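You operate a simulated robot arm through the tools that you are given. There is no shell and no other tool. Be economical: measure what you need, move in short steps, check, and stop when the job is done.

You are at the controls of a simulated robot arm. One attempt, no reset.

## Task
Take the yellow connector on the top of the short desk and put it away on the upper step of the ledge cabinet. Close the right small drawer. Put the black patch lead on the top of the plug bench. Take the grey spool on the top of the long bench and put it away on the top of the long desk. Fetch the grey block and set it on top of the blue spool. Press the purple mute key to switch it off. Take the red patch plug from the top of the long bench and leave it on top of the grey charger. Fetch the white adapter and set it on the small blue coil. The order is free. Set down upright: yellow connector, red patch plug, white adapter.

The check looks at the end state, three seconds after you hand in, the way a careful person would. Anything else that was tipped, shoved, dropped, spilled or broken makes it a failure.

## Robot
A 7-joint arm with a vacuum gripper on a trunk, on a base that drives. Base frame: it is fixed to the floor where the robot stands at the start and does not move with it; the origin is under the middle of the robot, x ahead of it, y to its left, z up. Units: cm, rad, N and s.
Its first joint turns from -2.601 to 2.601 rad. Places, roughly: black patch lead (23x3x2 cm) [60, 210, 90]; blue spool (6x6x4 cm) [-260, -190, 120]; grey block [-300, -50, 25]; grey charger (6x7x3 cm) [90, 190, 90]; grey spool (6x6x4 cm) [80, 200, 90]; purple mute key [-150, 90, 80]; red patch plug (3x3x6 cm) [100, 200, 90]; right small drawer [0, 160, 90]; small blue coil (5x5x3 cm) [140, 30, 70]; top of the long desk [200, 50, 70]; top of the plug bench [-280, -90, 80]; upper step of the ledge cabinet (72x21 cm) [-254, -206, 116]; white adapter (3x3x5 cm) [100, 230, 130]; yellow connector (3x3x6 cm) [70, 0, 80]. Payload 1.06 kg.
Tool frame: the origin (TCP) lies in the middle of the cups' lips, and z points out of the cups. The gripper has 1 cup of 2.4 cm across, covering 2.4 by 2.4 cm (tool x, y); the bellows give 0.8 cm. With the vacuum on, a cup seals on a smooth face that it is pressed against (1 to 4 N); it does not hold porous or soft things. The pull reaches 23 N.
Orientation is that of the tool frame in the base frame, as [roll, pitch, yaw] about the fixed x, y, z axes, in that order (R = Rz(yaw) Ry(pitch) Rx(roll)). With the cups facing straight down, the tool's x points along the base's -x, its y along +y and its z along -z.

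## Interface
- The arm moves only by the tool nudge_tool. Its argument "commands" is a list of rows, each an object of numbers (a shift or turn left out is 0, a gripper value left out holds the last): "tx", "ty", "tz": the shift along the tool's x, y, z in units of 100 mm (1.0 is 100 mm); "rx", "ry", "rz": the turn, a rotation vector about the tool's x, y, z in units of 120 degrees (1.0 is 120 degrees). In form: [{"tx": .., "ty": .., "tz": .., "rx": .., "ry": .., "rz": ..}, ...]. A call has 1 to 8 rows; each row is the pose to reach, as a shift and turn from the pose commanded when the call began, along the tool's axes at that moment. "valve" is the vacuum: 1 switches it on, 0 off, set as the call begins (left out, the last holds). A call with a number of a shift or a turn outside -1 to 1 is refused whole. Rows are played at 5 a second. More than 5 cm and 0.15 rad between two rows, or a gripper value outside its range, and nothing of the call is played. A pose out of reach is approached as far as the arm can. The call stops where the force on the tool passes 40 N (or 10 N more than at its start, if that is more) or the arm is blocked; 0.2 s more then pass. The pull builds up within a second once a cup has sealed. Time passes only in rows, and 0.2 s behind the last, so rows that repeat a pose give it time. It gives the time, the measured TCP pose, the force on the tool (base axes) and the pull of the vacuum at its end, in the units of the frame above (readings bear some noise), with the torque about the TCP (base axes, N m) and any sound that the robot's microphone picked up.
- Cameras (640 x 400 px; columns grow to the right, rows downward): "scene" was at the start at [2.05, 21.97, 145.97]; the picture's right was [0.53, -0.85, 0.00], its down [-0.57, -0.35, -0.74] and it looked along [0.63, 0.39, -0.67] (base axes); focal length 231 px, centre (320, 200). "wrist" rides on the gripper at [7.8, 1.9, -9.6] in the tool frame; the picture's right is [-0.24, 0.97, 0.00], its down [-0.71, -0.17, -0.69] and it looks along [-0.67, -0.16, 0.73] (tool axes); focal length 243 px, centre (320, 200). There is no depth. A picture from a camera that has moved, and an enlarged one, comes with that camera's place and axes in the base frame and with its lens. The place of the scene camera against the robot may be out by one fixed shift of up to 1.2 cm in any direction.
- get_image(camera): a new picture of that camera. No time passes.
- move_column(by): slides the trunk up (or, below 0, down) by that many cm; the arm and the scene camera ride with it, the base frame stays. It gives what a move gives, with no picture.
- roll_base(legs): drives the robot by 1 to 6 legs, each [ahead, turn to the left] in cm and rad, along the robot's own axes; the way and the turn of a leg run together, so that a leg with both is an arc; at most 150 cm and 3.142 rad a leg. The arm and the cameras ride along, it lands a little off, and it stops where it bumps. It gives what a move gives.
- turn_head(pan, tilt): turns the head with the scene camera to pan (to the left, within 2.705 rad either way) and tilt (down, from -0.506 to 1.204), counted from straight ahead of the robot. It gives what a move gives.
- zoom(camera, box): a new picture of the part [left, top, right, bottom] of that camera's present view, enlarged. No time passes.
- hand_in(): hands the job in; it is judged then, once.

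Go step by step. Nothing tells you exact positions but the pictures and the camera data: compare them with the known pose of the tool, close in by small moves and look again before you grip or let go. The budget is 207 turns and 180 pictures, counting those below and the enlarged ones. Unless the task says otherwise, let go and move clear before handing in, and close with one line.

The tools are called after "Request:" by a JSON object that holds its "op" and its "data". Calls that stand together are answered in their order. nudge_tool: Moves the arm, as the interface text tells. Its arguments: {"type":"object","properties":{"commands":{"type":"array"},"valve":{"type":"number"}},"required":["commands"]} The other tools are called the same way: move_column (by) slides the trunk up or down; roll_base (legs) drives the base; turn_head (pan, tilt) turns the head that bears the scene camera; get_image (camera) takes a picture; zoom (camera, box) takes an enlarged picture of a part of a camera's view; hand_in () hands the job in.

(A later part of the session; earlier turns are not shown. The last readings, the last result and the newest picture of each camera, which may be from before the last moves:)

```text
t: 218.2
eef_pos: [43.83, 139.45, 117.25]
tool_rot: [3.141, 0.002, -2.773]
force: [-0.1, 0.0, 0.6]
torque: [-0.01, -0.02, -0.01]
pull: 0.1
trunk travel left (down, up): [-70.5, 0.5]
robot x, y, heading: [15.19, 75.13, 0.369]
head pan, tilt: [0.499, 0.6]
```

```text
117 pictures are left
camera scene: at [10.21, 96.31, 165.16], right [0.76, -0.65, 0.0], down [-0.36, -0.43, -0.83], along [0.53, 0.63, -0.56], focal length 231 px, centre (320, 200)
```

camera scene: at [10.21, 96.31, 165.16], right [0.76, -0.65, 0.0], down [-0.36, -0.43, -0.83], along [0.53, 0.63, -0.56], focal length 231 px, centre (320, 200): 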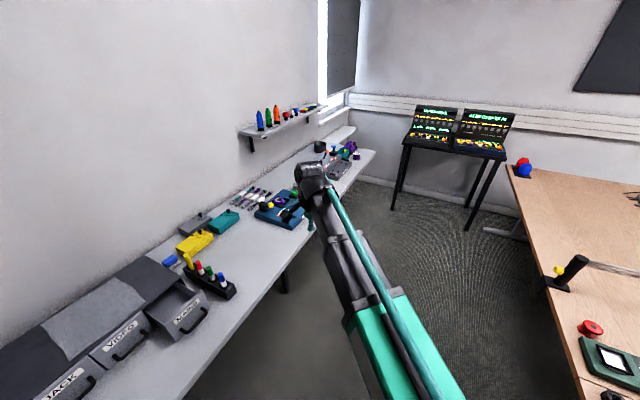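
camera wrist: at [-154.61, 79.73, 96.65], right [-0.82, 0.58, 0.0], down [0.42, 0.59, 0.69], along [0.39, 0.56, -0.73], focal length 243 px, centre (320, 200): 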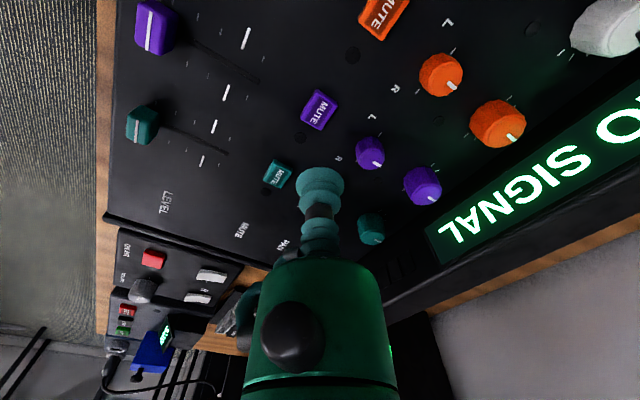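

I look closer at the open drawer and the rest of the bench.

Request:
{"op": "zoom", "data": {"camera": "scene", "box": [40, 220, 280, 390]}}

Request:
{"op": "zoom", "data": {"camera": "scene", "box": [160, 120, 380, 260]}}

```text
2.35 times, centred on (160, 305) of scene
camera zoom: at [10.21, 96.31, 165.16], right [0.76, -0.65, 0.0], down [-0.36, -0.43, -0.83], along [0.53, 0.63, -0.56], focal length 544 px, centre (696, -47)
```

zoom: 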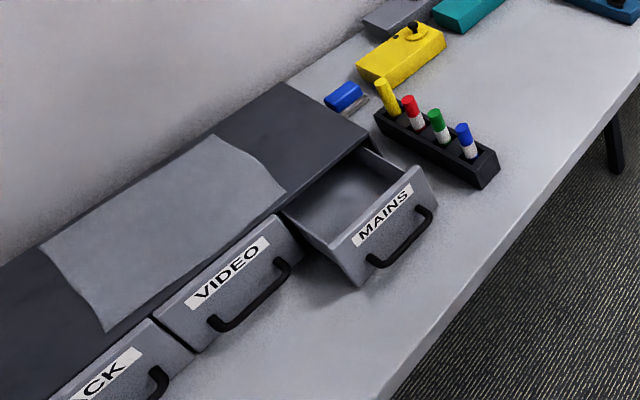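

```text
2.86 times, centred on (270, 190) of scene
camera zoom: at [10.21, 96.31, 165.16], right [0.76, -0.65, 0.0], down [-0.36, -0.43, -0.83], along [0.53, 0.63, -0.56], focal length 661 px, centre (463, 229)
```

zoom: 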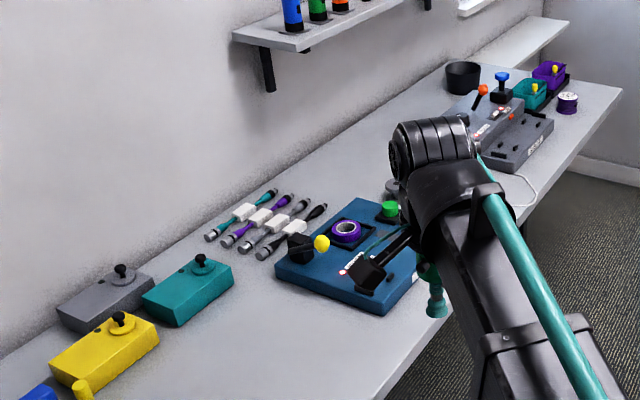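

The MAINS drawer (right) is open. I move to stand squarely in front of it, tool still down, and measure it with the wrist camera.

Request:
{"op": "roll_base", "data": {"legs": [[20, 0], [0, 0.82]]}}

Request:
{"op": "get_image", "data": {"camera": "wrist"}}

Request:
{"op": "turn_head", "data": {"pan": 0.7, "tilt": 0.8}}

Request:
{"op": "get_image", "data": {"camera": "scene"}}

```text
t: 221.9
eef_pos: [6.4, 146.95, 117.17]
tool_rot: [3.14, 0.0, -1.953]
force: [0.6, -0.2, 0.0]
torque: [0.0, 0.0, 0.04]
pull: 0.1
trunk travel left (down, up): [-70.5, 0.5]
robot x, y, heading: [34.65, 82.15, 1.192]
head pan, tilt: [0.499, 0.6]
```

```text
114 pictures are left
camera wrist: at [1.63, 140.37, 126.62], right [-0.81, 0.58, 0.0], down [0.42, 0.59, 0.69], along [0.4, 0.56, -0.73], focal length 243 px, centre (320, 200)
```

wrist: 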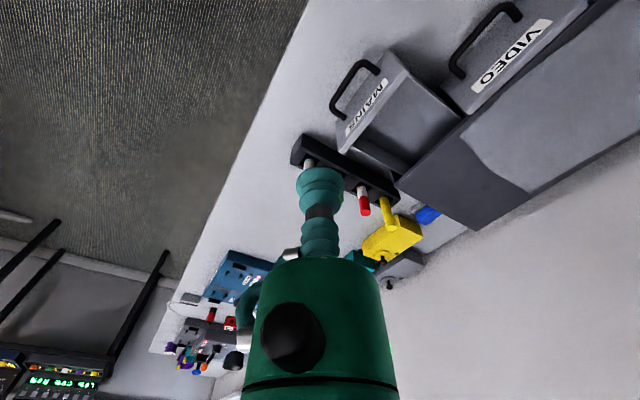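

```text
t: 222.7
eef_pos: [6.32, 147.05, 117.15]
tool_rot: [3.141, 0.001, -1.951]
force: [0.0, 0.6, 0.5]
torque: [-0.01, -0.02, -0.01]
pull: 0.0
trunk travel left (down, up): [-70.5, 0.5]
robot x, y, heading: [34.02, 81.61, 1.187]
head pan, tilt: [0.7, 0.799]
```

```text
113 pictures are left
camera scene: at [13.63, 92.4, 163.48], right [0.95, 0.31, 0.0], down [0.22, -0.68, -0.7], along [-0.22, 0.66, -0.72], focal length 231 px, centre (320, 200)
```

scene: 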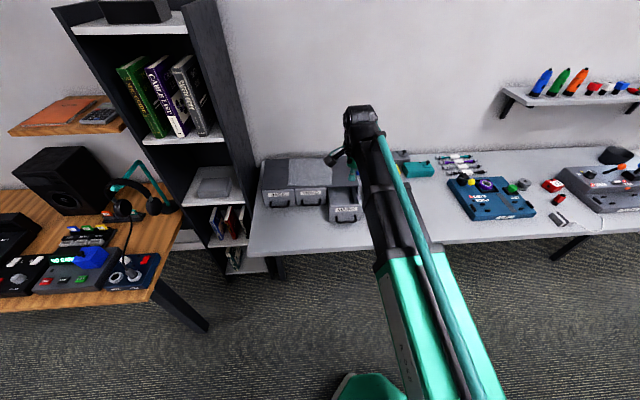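

The label centre of the drawer front is at (3.75, 156.4, 89.5), with a push direction of about (-0.36, 0.93); it must go in ~12 cm. I turn the tool horizontal, facing the drawer.

Request:
{"op": "nudge_tool", "data": {"commands": [{"rz": 0.0655}, {"rz": 0.131}, {"rz": 0.1965}, {"rz": 0.262}, {"rz": 0.3275}, {"rz": 0.393}]}}

Request:
{"op": "nudge_tool", "data": {"commands": [{"rx": -0.07}, {"rx": -0.14}, {"rx": -0.21}, {"rx": -0.28}, {"rx": -0.35}, {"rx": -0.42}, {"rx": -0.49}, {"rx": -0.56}]}}

Request:
{"op": "nudge_tool", "data": {"commands": [{"rx": -0.07}, {"rx": -0.14}, {"rx": -0.19}]}}

Request:
{"op": "get_image", "data": {"camera": "scene"}}

Request:
{"op": "get_image", "data": {"camera": "wrist"}}

```text
t: 224.1
eef_pos: [6.24, 146.99, 117.3]
tool_rot: [3.139, 0.0, -2.779]
force: [0.3, -0.3, -0.1]
torque: [0.0, -0.02, -0.02]
pull: 0.0
trunk travel left (down, up): [-70.5, 0.5]
robot x, y, heading: [33.97, 81.78, 1.187]
head pan, tilt: [0.7, 0.799]
```

```text
t: 225.9
eef_pos: [6.42, 147.05, 117.19]
tool_rot: [1.965, 0.0, -2.778]
force: [-0.8, -0.1, -0.4]
torque: [0.01, -0.02, 0.04]
pull: 0.0
trunk travel left (down, up): [-70.5, 0.5]
robot x, y, heading: [34.17, 81.59, 1.192]
head pan, tilt: [0.7, 0.799]
```

```text
t: 226.7
eef_pos: [6.32, 147.83, 119.82]
tool_rot: [1.6, -0.004, -2.77]
force: [-0.2, 0.4, -1.0]
torque: [0.0, -0.02, -0.01]
pull: 0.1
out of reach, approached as far as the arm can: row 2, 3
trunk travel left (down, up): [-70.5, 0.5]
robot x, y, heading: [34.14, 82.07, 1.191]
head pan, tilt: [0.7, 0.799]
```

```text
112 pictures are left
camera scene: at [13.66, 92.38, 163.48], right [0.95, 0.31, 0.0], down [0.22, -0.68, -0.7], along [-0.22, 0.66, -0.72], focal length 231 px, centre (320, 200)
```

scene: 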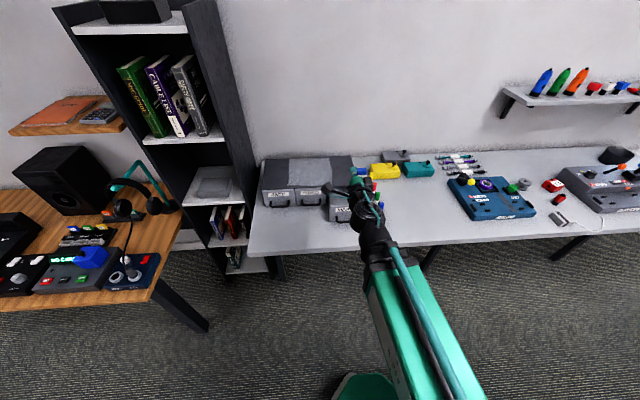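

```text
111 pictures are left
camera wrist: at [2.44, 136.11, 121.95], right [0.21, 0.11, 0.97], down [0.91, -0.39, -0.15], along [0.36, 0.92, -0.18], focal length 243 px, centre (320, 200)
```

wrist: 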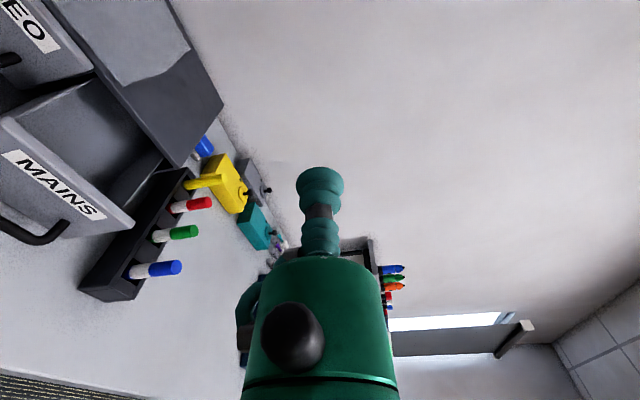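

The tool is horizontal and lined up. I lower the trunk so the cup is at label height.

Request:
{"op": "move_column", "data": {"by": -25}}

Request:
{"op": "get_image", "data": {"camera": "wrist"}}

Request:
{"op": "zoom", "data": {"camera": "scene", "box": [240, 120, 440, 245]}}

```text
t: 229.3
eef_pos: [6.35, 147.86, 94.89]
tool_rot: [1.597, 0.001, -2.772]
force: [0.6, -0.5, -0.2]
torque: [-0.05, 0.04, 0.0]
pull: 0.1
trunk travel left (down, up): [-45.5, 25.5]
robot x, y, heading: [34.44, 82.32, 1.188]
head pan, tilt: [0.7, 0.799]
```

```text
110 pictures are left
camera wrist: at [2.44, 136.15, 96.93], right [0.21, 0.11, 0.97], down [0.91, -0.39, -0.15], along [0.36, 0.92, -0.18], focal length 243 px, centre (320, 200)
```

wrist: 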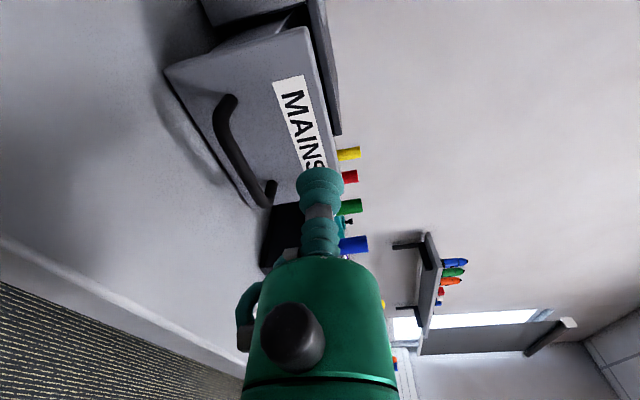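

```text
3.20 times, centred on (340, 182) of scene
camera zoom: at [13.64, 92.39, 138.48], right [0.95, 0.31, 0.0], down [0.22, -0.68, -0.7], along [-0.22, 0.66, -0.72], focal length 740 px, centre (256, 256)
```

zoom: 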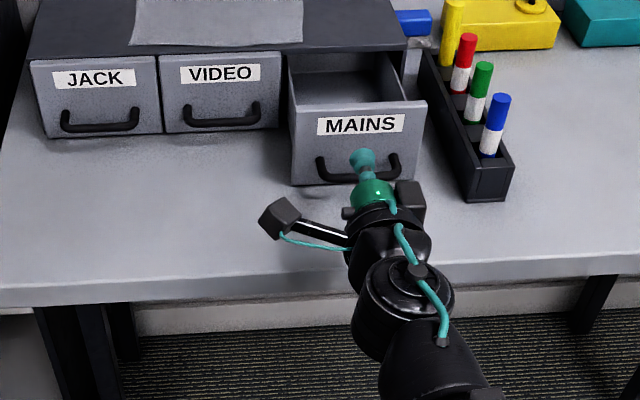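

Very clear: the cup is centred on the drawer, slightly high. I lower 3 cm and push in two steps.

Request:
{"op": "move_column", "data": {"by": -3}}

Request:
{"op": "nudge_tool", "data": {"commands": [{"tz": 0.3}, {"tz": 0.6}, {"tz": 0.8}, {"tz": 0.9}, {"tz": 1.0}]}}

Request:
{"op": "nudge_tool", "data": {"commands": [{"tz": 0.2}, {"tz": 0.4}, {"tz": 0.6}, {"tz": 0.8}]}}

Request:
{"op": "get_image", "data": {"camera": "scene"}}

```text
t: 230.0
eef_pos: [6.42, 147.91, 91.96]
tool_rot: [1.597, 0.001, -2.77]
force: [-1.3, -0.2, 0.3]
torque: [-0.01, 0.02, -0.04]
pull: 0.0
trunk travel left (down, up): [-42.5, 28.5]
robot x, y, heading: [33.97, 81.97, 1.193]
head pan, tilt: [0.7, 0.799]
```

```text
t: 231.2
eef_pos: [2.81, 157.09, 91.6]
tool_rot: [1.6, 0.002, -2.772]
force: [-0.3, -0.9, 0.0]
torque: [0.0, 0.0, 0.02]
pull: 0.3
trunk travel left (down, up): [-42.5, 28.5]
robot x, y, heading: [33.92, 82.17, 1.191]
head pan, tilt: [0.7, 0.799]
```

```text
t: 232.2
eef_pos: [-0.03, 164.7, 91.51]
tool_rot: [1.597, 0.002, -2.771]
force: [0.0, 0.2, 0.5]
torque: [0.0, 0.05, 0.02]
pull: 0.0
trunk travel left (down, up): [-42.5, 28.5]
robot x, y, heading: [34.19, 82.27, 1.184]
head pan, tilt: [0.7, 0.799]
```

```text
108 pictures are left
camera scene: at [13.63, 92.4, 135.48], right [0.95, 0.31, 0.0], down [0.22, -0.68, -0.7], along [-0.22, 0.66, -0.72], focal length 231 px, centre (320, 200)
```

scene: 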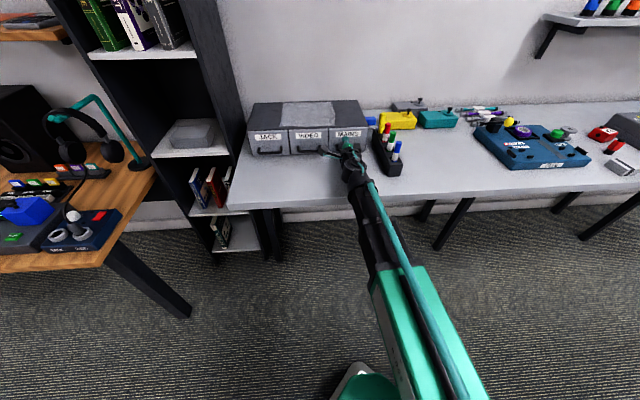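

Request:
{"op": "zoom", "data": {"camera": "scene", "box": [240, 90, 420, 210]}}

Request:
{"op": "get_image", "data": {"camera": "wrist"}}

```text
3.33 times, centred on (330, 150) of scene
camera zoom: at [13.63, 92.4, 135.48], right [0.95, 0.31, 0.0], down [0.22, -0.68, -0.7], along [-0.22, 0.66, -0.72], focal length 771 px, centre (287, 367)
```

zoom: 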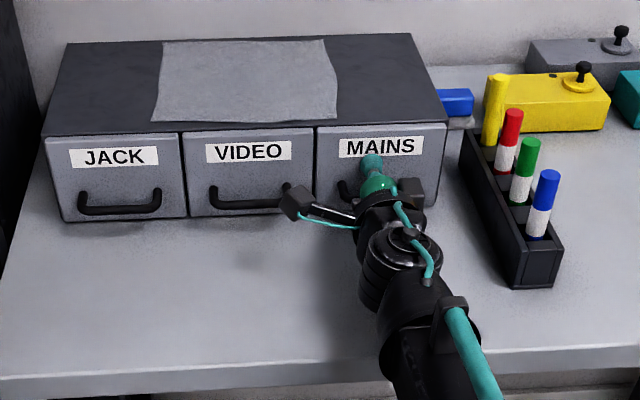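

```text
106 pictures are left
camera wrist: at [-4.09, 153.02, 93.44], right [0.21, 0.11, 0.97], down [0.91, -0.39, -0.15], along [0.36, 0.92, -0.18], focal length 243 px, centre (320, 200)
```

wrist: 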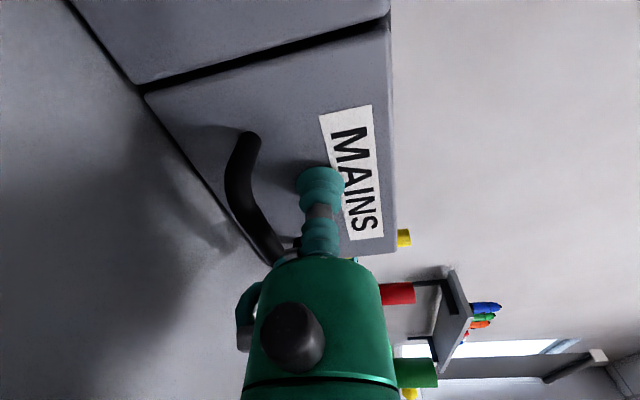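

The drawer looks about flush. I push a little more until I feel the stop.

Request:
{"op": "nudge_tool", "data": {"commands": [{"tz": 0.05}, {"tz": 0.1}, {"tz": 0.15}]}}

Request:
{"op": "get_image", "data": {"camera": "wrist"}}

```text
t: 233.0
eef_pos: [-0.61, 165.81, 91.41]
tool_rot: [1.596, 0.001, -2.773]
force: [6.8, -16.1, -8.5]
torque: [0.23, 0.07, 0.02]
pull: 0.0
trunk travel left (down, up): [-42.5, 28.5]
robot x, y, heading: [34.04, 82.13, 1.193]
head pan, tilt: [0.7, 0.799]
```

```text
105 pictures are left
camera wrist: at [-4.53, 154.18, 93.43], right [0.21, 0.11, 0.97], down [0.91, -0.39, -0.15], along [0.36, 0.92, -0.18], focal length 243 px, centre (320, 200)
```

wrist: 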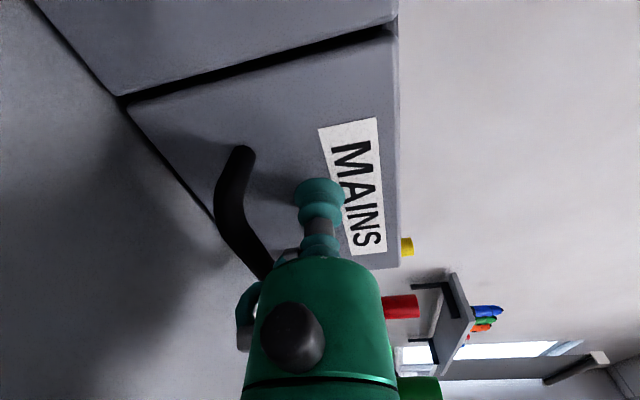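

Firm stop felt, so the drawer is closed. I back off, raise the trunk and turn the tool down again.

Request:
{"op": "nudge_tool", "data": {"commands": [{"tz": -0.4}, {"tz": -0.8}, {"tz": -1.0}]}}

Request:
{"op": "nudge_tool", "data": {"commands": [{"tz": -0.4}, {"tz": -0.8}]}}

Request:
{"op": "move_column", "data": {"by": 25}}

Request:
{"op": "nudge_tool", "data": {"commands": [{"rx": 0.07}, {"rx": 0.14}, {"rx": 0.21}, {"rx": 0.28}, {"rx": 0.35}, {"rx": 0.42}, {"rx": 0.49}, {"rx": 0.56}]}}

Request:
{"op": "nudge_tool", "data": {"commands": [{"rx": 0.07}, {"rx": 0.14}, {"rx": 0.177}]}}

Request:
{"op": "turn_head", "data": {"pan": -0.3, "tilt": 0.75}}

Request:
{"op": "get_image", "data": {"camera": "scene"}}

```text
t: 233.8
eef_pos: [2.96, 156.64, 91.58]
tool_rot: [1.598, 0.002, -2.774]
force: [-0.1, -0.3, 0.3]
torque: [-0.02, 0.02, -0.01]
pull: 0.1
trunk travel left (down, up): [-42.5, 28.5]
robot x, y, heading: [34.23, 82.18, 1.189]
head pan, tilt: [0.7, 0.799]
```

```text
t: 234.4
eef_pos: [5.85, 149.16, 91.8]
tool_rot: [1.598, 0.001, -2.772]
force: [1.4, 0.8, 0.2]
torque: [0.01, -0.01, 0.01]
pull: 0.2
trunk travel left (down, up): [-42.5, 28.5]
robot x, y, heading: [34.12, 82.11, 1.185]
head pan, tilt: [0.7, 0.799]
```

```text
t: 237.0
eef_pos: [5.79, 149.3, 116.69]
tool_rot: [1.598, 0.002, -2.773]
force: [1.0, 0.2, -0.1]
torque: [0.01, -0.02, -0.01]
pull: 0.0
trunk travel left (down, up): [-67.5, 3.5]
robot x, y, heading: [33.86, 81.77, 1.19]
head pan, tilt: [0.7, 0.799]
```

```text
t: 238.8
eef_pos: [5.76, 149.16, 116.8]
tool_rot: [2.772, 0.003, -2.771]
force: [-0.2, 0.0, 0.4]
torque: [0.02, -0.03, 0.0]
pull: 0.1
out of reach, approached as far as the arm can: row 1
trunk travel left (down, up): [-67.5, 3.5]
robot x, y, heading: [33.85, 82.48, 1.192]
head pan, tilt: [0.7, 0.799]
```

```text
t: 239.6
eef_pos: [5.7, 149.26, 116.79]
tool_rot: [3.142, 0.002, -2.772]
force: [-0.6, 0.0, 0.0]
torque: [0.0, -0.02, -0.01]
pull: 0.0
trunk travel left (down, up): [-67.5, 3.5]
robot x, y, heading: [34.1, 82.13, 1.192]
head pan, tilt: [0.7, 0.799]
```

```text
t: 240.9
eef_pos: [5.76, 149.1, 116.87]
tool_rot: [-3.141, 0.003, -2.772]
force: [0.4, 0.6, 0.1]
torque: [-0.01, 0.03, -0.03]
pull: 0.0
trunk travel left (down, up): [-67.5, 3.5]
robot x, y, heading: [34.04, 82.27, 1.191]
head pan, tilt: [-0.3, 0.75]
```

```text
104 pictures are left
camera scene: at [21.37, 91.18, 160.88], right [0.78, -0.63, 0.0], down [-0.43, -0.53, -0.73], along [0.46, 0.57, -0.68], focal length 231 px, centre (320, 200)
```

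scene: 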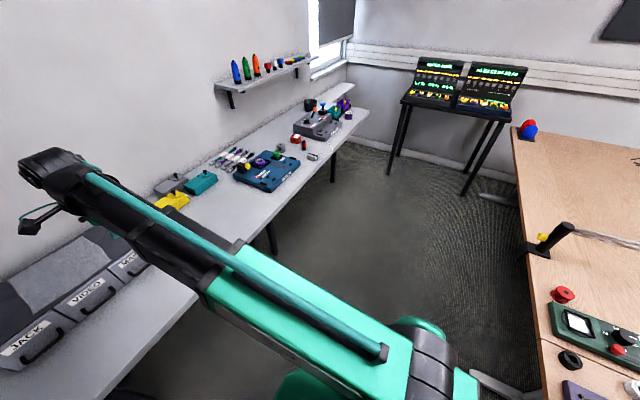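

Now I zoom on the far part of the long bench and the shelf.

Request:
{"op": "zoom", "data": {"camera": "scene", "box": [190, 80, 370, 200]}}

Request:
{"op": "zoom", "data": {"camera": "scene", "box": [210, 40, 330, 110]}}

```text
3.33 times, centred on (280, 140) of scene
camera zoom: at [21.37, 91.18, 160.88], right [0.78, -0.63, 0.0], down [-0.43, -0.53, -0.73], along [0.46, 0.57, -0.68], focal length 771 px, centre (453, 400)
```

zoom: 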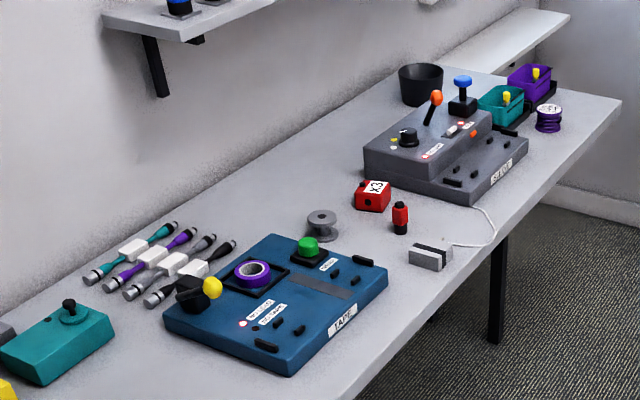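

```text
5.33 times, centred on (270, 75) of scene
camera zoom: at [21.37, 91.18, 160.88], right [0.78, -0.63, 0.0], down [-0.43, -0.53, -0.73], along [0.46, 0.57, -0.68], focal length 1234 px, centre (587, 867)
```

zoom: 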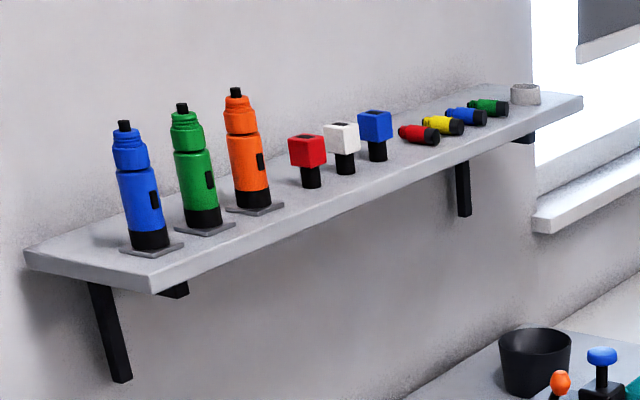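

I've located plug (~94,196), charger (~92,184), spool (~82,205), black lead (~57,207) and white adapter on the shelf. I drive to the middle of the aisle in front of them.

Request:
{"op": "roll_base", "data": {"legs": [[0, -0.68], [89, 0], [0, 0.57]]}}

Request:
{"op": "turn_head", "data": {"pan": 0.6, "tilt": 0.75}}

Request:
{"op": "get_image", "data": {"camera": "scene"}}

Request:
{"op": "get_image", "data": {"camera": "wrist"}}

```text
t: 249.0
eef_pos: [90.89, 195.25, 116.88]
tool_rot: [3.141, 0.002, -2.882]
force: [-0.1, 0.3, -0.1]
torque: [0.0, 0.02, 0.01]
pull: 0.0
trunk travel left (down, up): [-67.5, 3.5]
robot x, y, heading: [111.66, 125.4, 1.079]
head pan, tilt: [-0.3, 0.75]
```

```text
t: 250.2
eef_pos: [90.84, 195.05, 116.87]
tool_rot: [-3.141, 0.0, -2.882]
force: [0.4, 1.0, 0.5]
torque: [0.0, 0.0, -0.06]
pull: 0.1
trunk travel left (down, up): [-67.5, 3.5]
robot x, y, heading: [111.71, 125.63, 1.08]
head pan, tilt: [0.6, 0.75]
```

```text
101 pictures are left
camera scene: at [93.33, 138.22, 160.88], right [0.99, 0.11, 0.0], down [0.07, -0.68, -0.73], along [-0.08, 0.73, -0.68], focal length 231 px, centre (320, 200)
```

scene: 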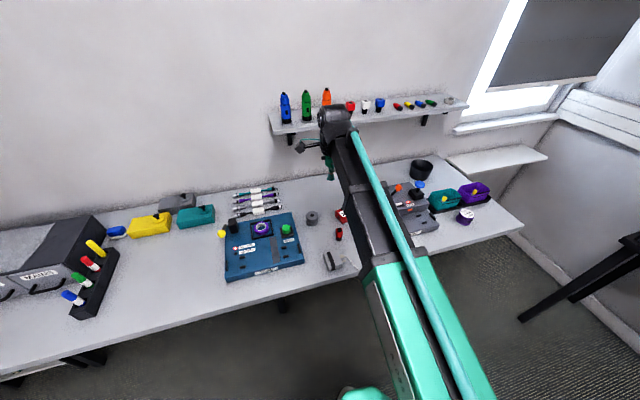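

```text
100 pictures are left
camera wrist: at [82.88, 195.08, 126.24], right [-0.02, 1.0, 0.0], down [0.73, 0.02, 0.69], along [0.69, 0.02, -0.73], focal length 243 px, centre (320, 200)
```

wrist: 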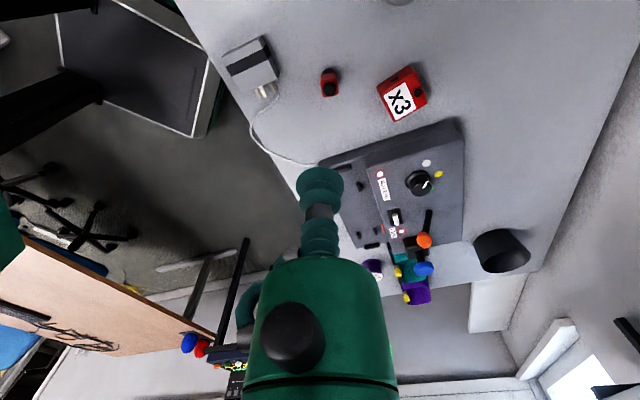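

The plug is at about (94.6, 196.7). I move over it and lower the trunk.

Request:
{"op": "nudge_tool", "data": {"commands": [{"tx": -0.4, "ty": 0.058}]}}

Request:
{"op": "move_column", "data": {"by": -18}}

Request:
{"op": "zoom", "data": {"camera": "wrist", "box": [160, 0, 480, 200]}}

```text
t: 250.6
eef_pos: [94.67, 197.02, 116.79]
tool_rot: [3.141, 0.003, -2.881]
force: [-0.4, 0.9, 0.1]
torque: [0.01, -0.04, 0.0]
pull: 0.1
trunk travel left (down, up): [-67.5, 3.5]
robot x, y, heading: [112.16, 125.53, 1.08]
head pan, tilt: [0.6, 0.75]
```

```text
t: 252.6
eef_pos: [94.63, 196.94, 98.74]
tool_rot: [-3.14, 0.004, -2.882]
force: [-0.6, -0.1, -0.2]
torque: [-0.02, -0.01, 0.04]
pull: 0.0
trunk travel left (down, up): [-49.5, 21.5]
robot x, y, heading: [112.23, 125.22, 1.081]
head pan, tilt: [0.6, 0.75]
```

```text
2.00 times, centred on (320, 100) of wrist
camera zoom: at [86.55, 196.68, 108.21], right [-0.02, 1.0, 0.0], down [0.73, 0.02, 0.69], along [0.69, 0.02, -0.73], focal length 485 px, centre (320, 400)
```

zoom: 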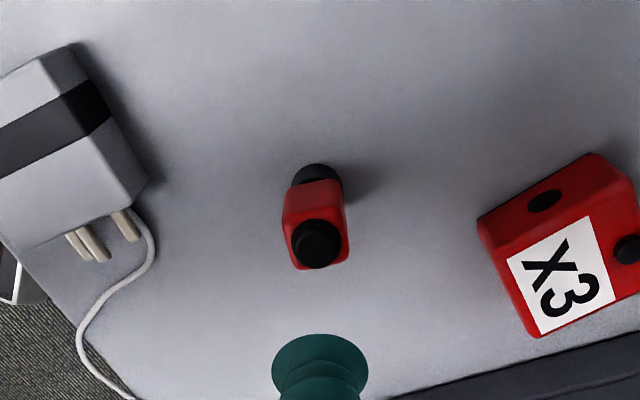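

I take a closer look at the plug's top.

Request:
{"op": "zoom", "data": {"camera": "wrist", "box": [280, 70, 360, 145]}}

Request:
{"op": "zoom", "data": {"camera": "scene", "box": [310, 200, 370, 250]}}

```text
5.33 times, centred on (320, 108) of wrist
camera zoom: at [86.55, 196.68, 108.21], right [-0.02, 1.0, 0.0], down [0.73, 0.02, 0.69], along [0.69, 0.02, -0.73], focal length 1294 px, centre (320, 693)
```

zoom: 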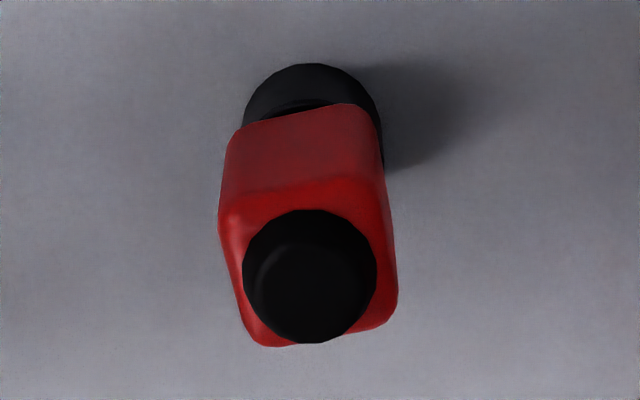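

```text
8.00 times, centred on (340, 225) of scene
camera zoom: at [93.33, 138.22, 142.88], right [0.99, 0.11, 0.0], down [0.07, -0.68, -0.73], along [-0.08, 0.73, -0.68], focal length 1850 px, centre (160, 0)
```

zoom: 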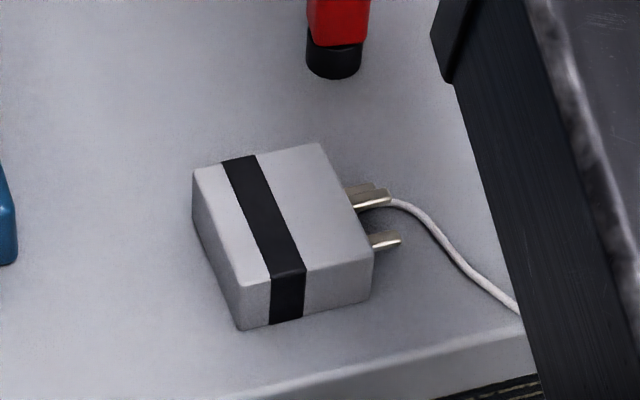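

The top carries a small cap; I centre on it and try sealing, descending gently.

Request:
{"op": "nudge_tool", "data": {"commands": [{"tx": 0.005, "ty": -0.02, "tz": 0.4}, {"tx": 0.005, "ty": -0.02, "tz": 0.65}, {"tx": 0.005, "ty": -0.02, "tz": 0.7}, {"tx": 0.005, "ty": -0.02, "tz": 0.7}], "valve": 1}}

Request:
{"op": "zoom", "data": {"camera": "wrist", "box": [160, 100, 480, 300]}}

```text
t: 253.6
eef_pos: [94.75, 196.65, 91.73]
tool_rot: [-3.141, 0.003, -2.88]
force: [-0.3, 0.3, 0.7]
torque: [0.0, 0.01, -0.02]
pull: 0.0
trunk travel left (down, up): [-49.5, 21.5]
robot x, y, heading: [112.37, 125.49, 1.082]
head pan, tilt: [0.6, 0.75]
```

```text
2.00 times, centred on (320, 200) of wrist
camera zoom: at [86.59, 196.5, 101.18], right [-0.02, 1.0, 0.0], down [0.73, 0.02, 0.69], along [0.69, 0.02, -0.73], focal length 485 px, centre (320, 200)
```

zoom: 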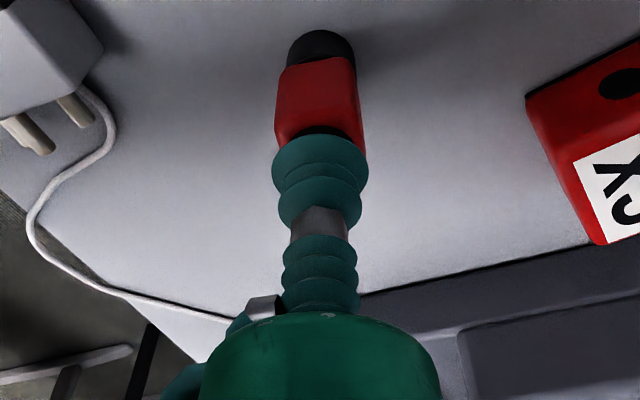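

Close but not touching yet. I lower in small steps.

Request:
{"op": "nudge_tool", "data": {"commands": [{"tz": 0.04}, {"tz": 0.07}, {"tz": 0.07}, {"tz": 0.07}]}}

Request:
{"op": "nudge_tool", "data": {"commands": [{"tz": 0.03}, {"tz": 0.05}, {"tz": 0.05}, {"tz": 0.05}]}}

```text
t: 254.6
eef_pos: [94.7, 196.78, 91.03]
tool_rot: [-3.141, 0.001, -2.88]
force: [0.4, 0.1, 0.0]
torque: [-0.02, -0.03, 0.02]
pull: 22.9
trunk travel left (down, up): [-49.5, 21.5]
robot x, y, heading: [112.09, 125.55, 1.085]
head pan, tilt: [0.6, 0.75]
```

```text
t: 255.6
eef_pos: [94.64, 196.59, 90.67]
tool_rot: [-3.141, 0.003, -2.882]
force: [-1.0, 2.8, 14.1]
torque: [0.04, 0.03, 0.0]
pull: 23.2
trunk travel left (down, up): [-49.5, 21.5]
robot x, y, heading: [111.89, 125.63, 1.08]
head pan, tilt: [0.6, 0.75]
```

Sealed. I lift and carry it towards the charger, then look.

Request:
{"op": "nudge_tool", "data": {"commands": [{"tz": -0.1}, {"tz": -0.5}, {"tz": -0.8}, {"tz": -0.8, "tx": 0.2, "ty": -0.45}, {"tz": -0.8, "tx": 0.4, "ty": -0.88}]}}

Request:
{"op": "get_image", "data": {"camera": "wrist"}}

Request:
{"op": "zoom", "data": {"camera": "scene", "box": [280, 170, 400, 260]}}

```text
t: 256.8
eef_pos: [93.02, 186.99, 98.67]
tool_rot: [-3.141, 0.002, -2.883]
force: [-0.4, 0.0, -0.9]
torque: [-0.02, 0.04, -0.01]
pull: 22.9
trunk travel left (down, up): [-49.5, 21.5]
robot x, y, heading: [111.68, 125.22, 1.08]
head pan, tilt: [0.6, 0.75]
```

```text
95 pictures are left
camera wrist: at [84.93, 186.79, 107.99], right [-0.02, 1.0, 0.0], down [0.73, 0.02, 0.69], along [0.69, 0.02, -0.73], focal length 243 px, centre (320, 200)
```

wrist: 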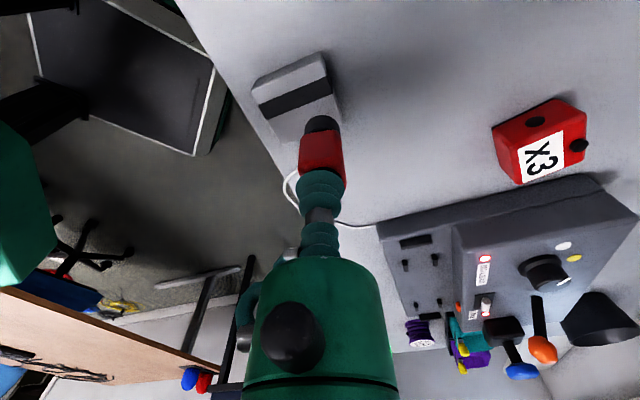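

```text
4.44 times, centred on (340, 215) of scene
camera zoom: at [93.33, 138.19, 142.88], right [0.99, 0.11, 0.0], down [0.07, -0.68, -0.73], along [-0.08, 0.73, -0.68], focal length 1028 px, centre (231, 133)
```

zoom: 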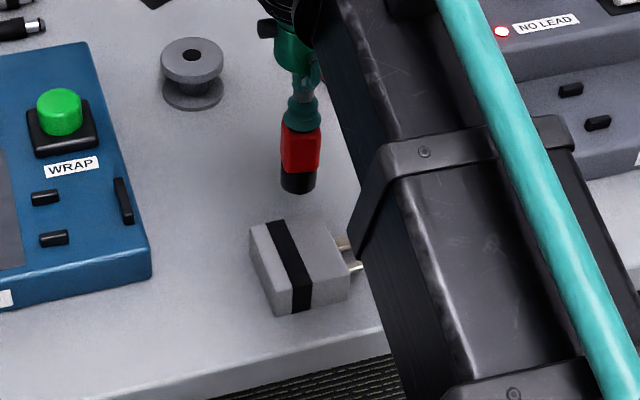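

The charger top centre is about (92.8, 185.4). I shift over it and lower to just above.

Request:
{"op": "nudge_tool", "data": {"commands": [{"tx": 0.06, "ty": -0.15}, {"tx": 0.06, "ty": -0.15, "tz": 0.25}, {"tx": 0.06, "ty": -0.15, "tz": 0.35}]}}

Request:
{"op": "zoom", "data": {"camera": "wrist", "box": [160, 0, 480, 200]}}

Request:
{"op": "zoom", "data": {"camera": "scene", "box": [310, 180, 380, 250]}}

```text
t: 257.6
eef_pos: [92.76, 185.71, 95.06]
tool_rot: [3.141, 0.002, -2.882]
force: [-0.2, 0.1, -0.9]
torque: [-0.01, -0.02, 0.02]
pull: 22.8
trunk travel left (down, up): [-49.5, 21.5]
robot x, y, heading: [112.01, 125.43, 1.081]
head pan, tilt: [0.6, 0.75]
```

```text
2.00 times, centred on (320, 100) of wrist
camera zoom: at [84.73, 185.33, 104.47], right [-0.02, 1.0, 0.0], down [0.73, 0.02, 0.69], along [0.69, 0.02, -0.73], focal length 485 px, centre (320, 400)
```

zoom: 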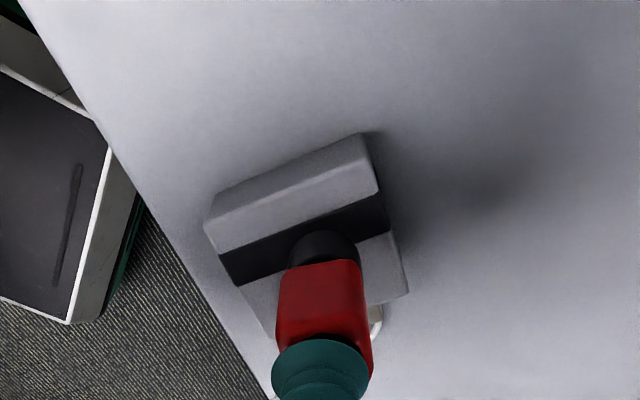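

```text
5.71 times, centred on (345, 215) of scene
camera zoom: at [93.32, 138.24, 142.88], right [0.99, 0.11, 0.0], down [0.07, -0.68, -0.73], along [-0.08, 0.73, -0.68], focal length 1322 px, centre (177, 114)
```

zoom: 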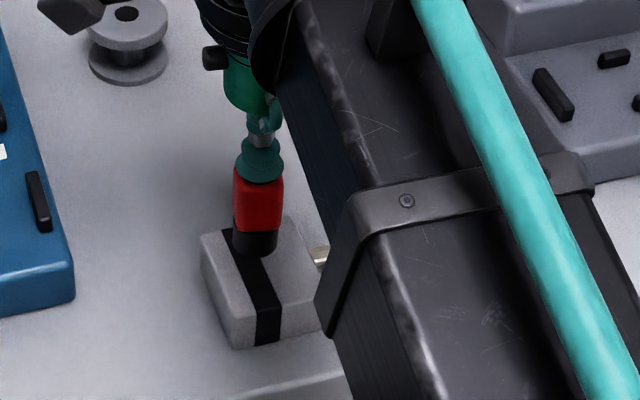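

Nearly centred; I nudge 0.4 cm and lower to contact.

Request:
{"op": "nudge_tool", "data": {"commands": [{"tx": -0.038, "ty": -0.025}, {"tx": -0.038, "ty": -0.025, "tz": 0.06}, {"tx": -0.038, "ty": -0.025, "tz": 0.1}, {"tx": -0.038, "ty": -0.025, "tz": 0.1}]}}

Request:
{"op": "nudge_tool", "data": {"commands": [{"tz": 0.03}, {"tz": 0.05}, {"tz": 0.05}]}}

```text
t: 258.6
eef_pos: [93.29, 185.41, 94.07]
tool_rot: [3.142, 0.002, -2.881]
force: [-0.5, -0.2, -0.7]
torque: [0.03, 0.04, 0.0]
pull: 23.0
trunk travel left (down, up): [-49.5, 21.5]
robot x, y, heading: [111.89, 125.39, 1.083]
head pan, tilt: [0.6, 0.75]
```

```text
t: 259.4
eef_pos: [93.29, 185.41, 93.69]
tool_rot: [3.14, 0.001, -2.881]
force: [-0.7, 1.5, 17.1]
torque: [0.02, -0.02, 0.03]
pull: 23.3
trunk travel left (down, up): [-49.5, 21.5]
robot x, y, heading: [111.68, 125.45, 1.08]
head pan, tilt: [0.6, 0.75]
```

Contact. I release and rise.

Request:
{"op": "nudge_tool", "data": {"commands": [{"tz": 0.0}, {"tz": 0.0}, {"tz": -0.02}, {"tz": -0.03}, {"tz": -0.04}], "valve": 0}}

Request:
{"op": "nudge_tool", "data": {"commands": [{"tz": -0.1}, {"tz": -0.4}, {"tz": -0.8}, {"tz": -1.0}]}}

Request:
{"op": "get_image", "data": {"camera": "wrist"}}

Request:
{"op": "get_image", "data": {"camera": "scene"}}

```text
t: 260.6
eef_pos: [93.38, 185.36, 93.92]
tool_rot: [3.141, 0.001, -2.883]
force: [-0.6, -0.8, -0.2]
torque: [0.03, 0.02, -0.03]
pull: 0.2
trunk travel left (down, up): [-49.5, 21.5]
robot x, y, heading: [111.77, 125.35, 1.081]
head pan, tilt: [0.6, 0.75]
```

```text
t: 261.6
eef_pos: [93.35, 185.27, 104.12]
tool_rot: [3.141, 0.002, -2.88]
force: [0.1, -1.0, 0.0]
torque: [-0.01, 0.01, -0.02]
pull: 0.0
trunk travel left (down, up): [-49.5, 21.5]
robot x, y, heading: [111.94, 125.41, 1.08]
head pan, tilt: [0.6, 0.75]
```

```text
91 pictures are left
camera wrist: at [85.26, 185.16, 113.47], right [-0.02, 1.0, 0.0], down [0.73, 0.02, 0.69], along [0.69, 0.02, -0.73], focal length 243 px, centre (320, 200)
```

wrist: 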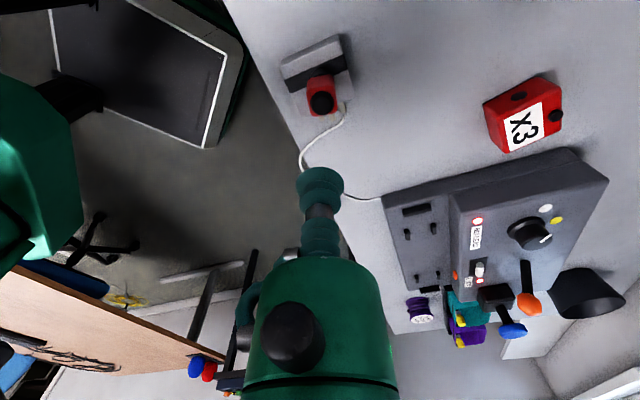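

```text
90 pictures are left
camera scene: at [93.33, 138.21, 142.88], right [0.99, 0.11, 0.0], down [0.07, -0.68, -0.73], along [-0.08, 0.73, -0.68], focal length 231 px, centre (320, 200)
```

scene: 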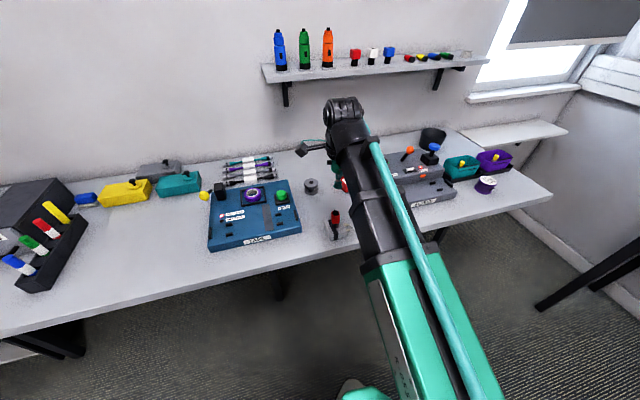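

The plug stands upright on the charger. Next the grey spool near (82.6, 203); I move above it.

Request:
{"op": "nudge_tool", "data": {"commands": [{"tx": 0.12, "ty": 0.4}, {"tx": 0.24, "ty": 0.8}, {"tx": 0.29, "ty": 1.0}]}}

Request:
{"op": "nudge_tool", "data": {"commands": [{"tx": 0.12, "ty": 0.4}, {"tx": 0.24, "ty": 0.8}, {"tx": 0.29, "ty": 0.98}]}}

Request:
{"op": "get_image", "data": {"camera": "wrist"}}

```text
t: 262.4
eef_pos: [87.87, 194.24, 103.93]
tool_rot: [3.141, 0.001, -2.882]
force: [-0.3, -0.2, 0.8]
torque: [-0.01, -0.01, 0.04]
pull: 0.0
trunk travel left (down, up): [-49.5, 21.5]
robot x, y, heading: [111.7, 125.59, 1.076]
head pan, tilt: [0.6, 0.75]
```

```text
t: 263.2
eef_pos: [82.68, 203.07, 103.93]
tool_rot: [-3.141, 0.003, -2.881]
force: [0.1, 0.1, 0.1]
torque: [0.02, -0.03, 0.0]
pull: 0.0
trunk travel left (down, up): [-49.5, 21.5]
robot x, y, heading: [111.8, 125.58, 1.081]
head pan, tilt: [0.6, 0.75]
```

```text
89 pictures are left
camera wrist: at [74.56, 202.89, 113.3], right [-0.02, 1.0, 0.0], down [0.73, 0.02, 0.69], along [0.69, 0.02, -0.73], focal length 243 px, centre (320, 200)
```

wrist: 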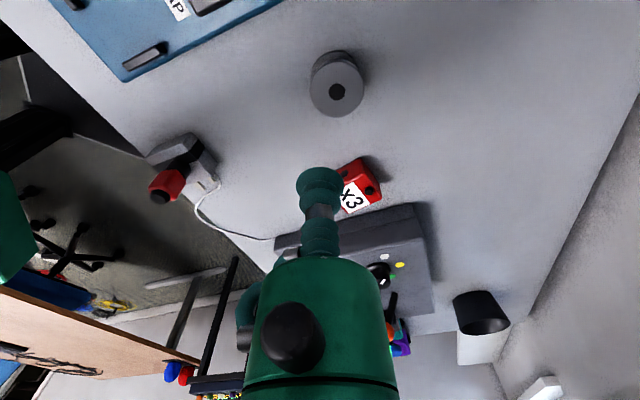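

Spool centre at (83.1, 204.8). I shift and descend most of the way.

Request:
{"op": "nudge_tool", "data": {"commands": [{"tx": -0.08, "ty": 0.154, "tz": 0.4}, {"tx": -0.08, "ty": 0.154, "tz": 0.85}]}}

Request:
{"op": "zoom", "data": {"camera": "wrist", "box": [160, 0, 480, 200]}}

```text
t: 263.8
eef_pos: [83.0, 204.67, 95.29]
tool_rot: [-3.141, 0.002, -2.88]
force: [-0.5, 0.6, 0.3]
torque: [0.0, 0.0, -0.03]
pull: 0.0
trunk travel left (down, up): [-49.5, 21.5]
robot x, y, heading: [111.95, 125.25, 1.081]
head pan, tilt: [0.6, 0.75]
```

```text
2.00 times, centred on (320, 100) of wrist
camera zoom: at [74.93, 204.52, 104.78], right [-0.02, 1.0, 0.0], down [0.73, 0.02, 0.69], along [0.69, 0.02, -0.73], focal length 485 px, centre (320, 400)
```

zoom: 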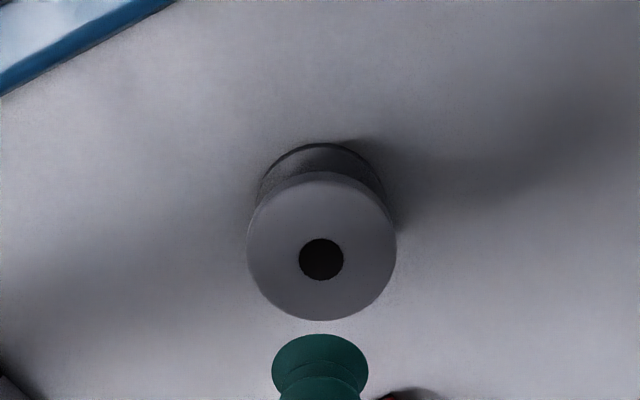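

Centre confirmed at (83.3, 204.8), top 88.5. I descend with vacuum on.

Request:
{"op": "nudge_tool", "data": {"commands": [{"tx": -0.03, "ty": 0.002, "tz": 0.4}, {"tx": -0.03, "ty": 0.002, "tz": 0.64}, {"tx": -0.03, "ty": 0.002, "tz": 0.7}, {"tx": -0.03, "ty": 0.002, "tz": 0.72}, {"tx": -0.03, "ty": 0.002, "tz": 0.72}], "valve": 1}}

```text
t: 265.0
eef_pos: [83.46, 204.76, 88.38]
tool_rot: [3.141, 0.002, -2.88]
force: [0.5, 1.3, 19.4]
torque: [-0.02, 0.05, 0.0]
pull: 22.9
trunk travel left (down, up): [-49.5, 21.5]
robot x, y, heading: [111.87, 125.7, 1.084]
head pan, tilt: [0.6, 0.75]
```

Sealed on the spool. I lift, retract, raise the trunk and look at the long desk.

Request:
{"op": "nudge_tool", "data": {"commands": [{"tz": -0.1}, {"tz": -0.5}, {"tz": -1.0}]}}

Request:
{"op": "nudge_tool", "data": {"commands": [{"tx": -0.12, "ty": -0.4}, {"tx": -0.24, "ty": -0.8}, {"tx": -0.29, "ty": -1.0}]}}

Request:
{"op": "move_column", "data": {"by": 20}}

Request:
{"op": "roll_base", "data": {"legs": [[0, -1.2]]}}

Request:
{"op": "turn_head", "data": {"pan": -0.7, "tilt": 0.7}}

Request:
{"op": "get_image", "data": {"camera": "scene"}}

```text
t: 265.8
eef_pos: [83.31, 204.83, 98.23]
tool_rot: [3.141, 0.002, -2.881]
force: [0.1, 0.1, -0.4]
torque: [0.01, -0.03, -0.03]
pull: 21.9
trunk travel left (down, up): [-49.5, 21.5]
robot x, y, heading: [111.92, 125.37, 1.077]
head pan, tilt: [0.6, 0.75]
```

```text
t: 266.6
eef_pos: [88.75, 195.88, 98.28]
tool_rot: [-3.141, 0.002, -2.881]
force: [0.3, -0.5, -0.4]
torque: [-0.02, -0.02, -0.03]
pull: 22.7
trunk travel left (down, up): [-49.5, 21.5]
robot x, y, heading: [112.05, 125.25, 1.079]
head pan, tilt: [0.6, 0.75]
```

```text
t: 268.7
eef_pos: [88.73, 195.89, 118.33]
tool_rot: [-3.141, 0.0, -2.88]
force: [0.4, 0.1, -1.1]
torque: [-0.02, -0.01, 0.05]
pull: 22.9
trunk travel left (down, up): [-69.5, 1.5]
robot x, y, heading: [111.86, 125.28, 1.079]
head pan, tilt: [0.6, 0.75]
```

```text
t: 272.1
eef_pos: [168.98, 172.94, 118.17]
tool_rot: [3.141, 0.003, 2.206]
force: [0.2, -0.8, -1.7]
torque: [0.01, 0.0, 0.02]
pull: 22.9
trunk travel left (down, up): [-69.5, 1.5]
robot x, y, heading: [111.95, 125.57, -0.116]
head pan, tilt: [0.6, 0.75]
```

```text
t: 273.6
eef_pos: [169.05, 172.83, 118.11]
tool_rot: [-3.141, 0.001, 2.208]
force: [0.7, -0.2, -0.5]
torque: [0.0, 0.01, 0.0]
pull: 22.9
trunk travel left (down, up): [-69.5, 1.5]
robot x, y, heading: [112.05, 125.39, -0.116]
head pan, tilt: [-0.7, 0.7]
```

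```text
87 pictures are left
camera scene: at [114.67, 137.18, 163.3], right [-0.73, -0.69, 0.0], down [-0.44, 0.47, -0.77], along [0.53, -0.56, -0.64], focal length 231 px, centre (320, 200)
```

scene: 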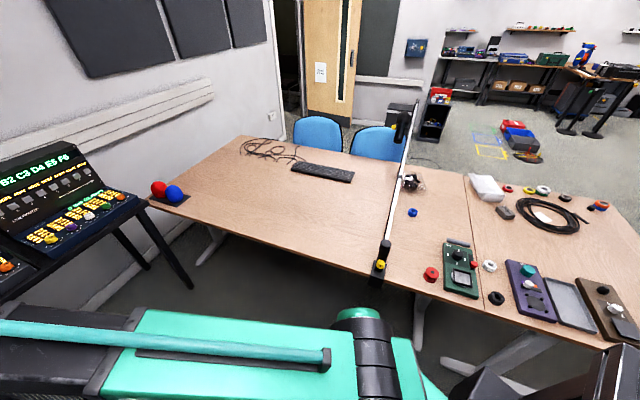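

The long desk has free space left of the mic boom. I can reach a spot near (175, 74) from here by turning right; I do that and look.

Request:
{"op": "roll_base", "data": {"legs": [[0, -1.375]]}}

Request:
{"op": "get_image", "data": {"camera": "wrist"}}

Request:
{"op": "turn_head", "data": {"pan": 0.55, "tilt": 0.7}}

Request:
{"op": "get_image", "data": {"camera": "scene"}}

```text
t: 277.4
eef_pos: [169.84, 78.99, 118.32]
tool_rot: [-3.141, 0.003, 0.837]
force: [-0.5, -0.4, -0.2]
torque: [0.02, -0.02, 0.03]
pull: 23.0
trunk travel left (down, up): [-69.5, 1.5]
robot x, y, heading: [111.89, 125.08, -1.481]
head pan, tilt: [-0.7, 0.7]
```

```text
86 pictures are left
camera wrist: at [176.5, 83.52, 127.69], right [0.57, -0.82, 0.0], down [-0.6, -0.41, 0.69], along [-0.57, -0.39, -0.73], focal length 243 px, centre (320, 200)
```

wrist: 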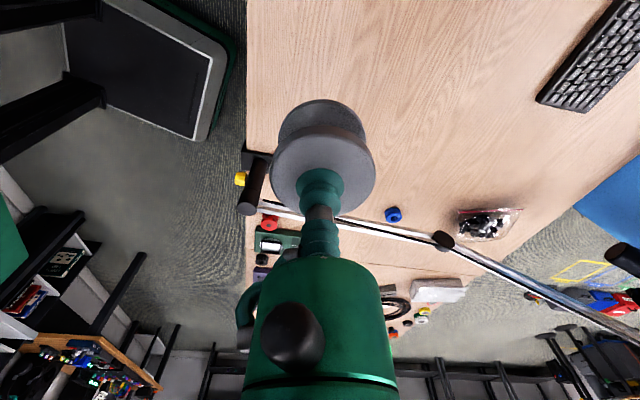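

```text
t: 278.8
eef_pos: [169.8, 79.0, 118.27]
tool_rot: [-3.14, 0.002, 0.839]
force: [-0.4, -0.4, -0.3]
torque: [-0.02, -0.03, 0.01]
pull: 23.0
trunk travel left (down, up): [-69.5, 1.5]
robot x, y, heading: [112.23, 125.49, -1.479]
head pan, tilt: [0.55, 0.7]
```

```text
85 pictures are left
camera scene: at [132.97, 125.09, 163.3], right [-0.8, -0.59, 0.0], down [-0.38, 0.52, -0.76], along [0.45, -0.61, -0.64], focal length 231 px, centre (320, 200)
```

scene: 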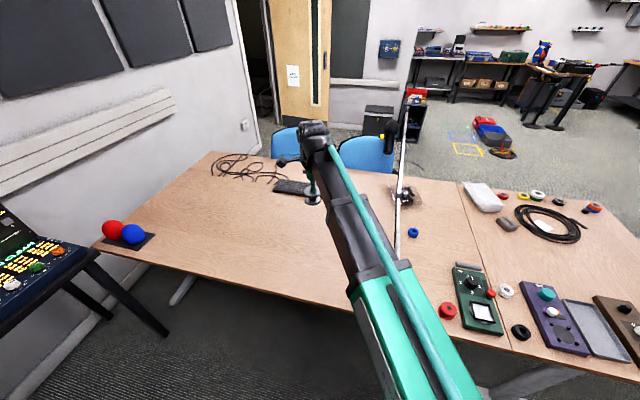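

The free desk area is right below. I extend 10 cm further and lower the trunk.

Request:
{"op": "nudge_tool", "data": {"commands": [{"ty": 0.4}, {"ty": 0.8}, {"ty": 1.0}]}}

Request:
{"op": "move_column", "data": {"by": -37}}

Request:
{"op": "get_image", "data": {"camera": "wrist"}}

Request:
{"op": "nudge_tool", "data": {"commands": [{"tz": 0.2}, {"tz": 0.35}, {"tz": 0.35}]}}

```text
t: 279.6
eef_pos: [177.28, 72.24, 118.3]
tool_rot: [-3.141, 0.003, 0.838]
force: [-0.2, 0.7, -0.9]
torque: [0.01, -0.01, 0.01]
pull: 23.3
trunk travel left (down, up): [-69.5, 1.5]
robot x, y, heading: [112.28, 125.93, -1.487]
head pan, tilt: [0.55, 0.7]
```

```text
t: 283.2
eef_pos: [177.22, 72.18, 81.24]
tool_rot: [-3.141, 0.001, 0.837]
force: [0.8, 0.7, -0.9]
torque: [0.03, -0.03, -0.02]
pull: 23.1
trunk travel left (down, up): [-32.5, 38.5]
robot x, y, heading: [111.86, 125.46, -1.484]
head pan, tilt: [0.55, 0.7]
```

```text
84 pictures are left
camera wrist: at [183.91, 76.78, 90.76], right [0.57, -0.82, 0.0], down [-0.6, -0.41, 0.69], along [-0.57, -0.39, -0.73], focal length 243 px, centre (320, 200)
```

wrist: 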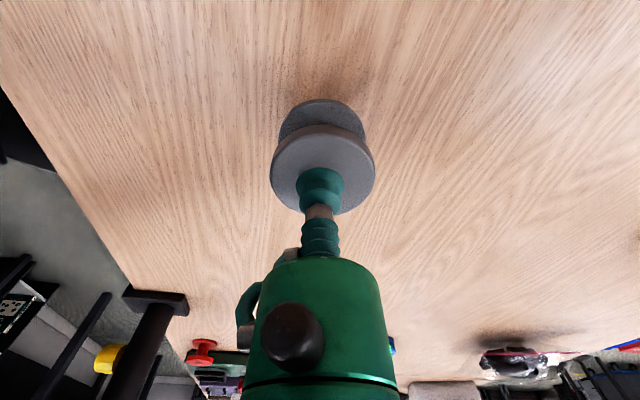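

```text
t: 284.0
eef_pos: [177.31, 72.12, 77.85]
tool_rot: [3.141, 0.002, 0.837]
force: [-0.2, -0.6, -0.6]
torque: [0.01, 0.0, -0.01]
pull: 23.3
trunk travel left (down, up): [-32.5, 38.5]
robot x, y, heading: [111.93, 125.12, -1.487]
head pan, tilt: [0.55, 0.7]
```

Open desk beneath. I lower to contact.

Request:
{"op": "nudge_tool", "data": {"commands": [{"tz": 0.06}, {"tz": 0.1}, {"tz": 0.12}, {"tz": 0.12}]}}

Request:
{"op": "nudge_tool", "data": {"commands": [{"tz": 0.03}, {"tz": 0.05}, {"tz": 0.05}]}}

```text
t: 285.0
eef_pos: [177.25, 72.19, 76.84]
tool_rot: [3.141, 0.001, 0.838]
force: [1.6, -3.1, 15.3]
torque: [0.0, -0.01, -0.01]
pull: 22.3
trunk travel left (down, up): [-32.5, 38.5]
robot x, y, heading: [112.07, 125.07, -1.481]
head pan, tilt: [0.55, 0.7]
```

```text
t: 285.8
eef_pos: [177.25, 72.1, 76.3]
tool_rot: [3.139, 0.001, 0.838]
force: [1.6, -5.3, 17.7]
torque: [-0.01, -0.02, -0.02]
pull: 22.8
trunk travel left (down, up): [-32.5, 38.5]
robot x, y, heading: [111.66, 125.16, -1.483]
head pan, tilt: [0.55, 0.7]
```

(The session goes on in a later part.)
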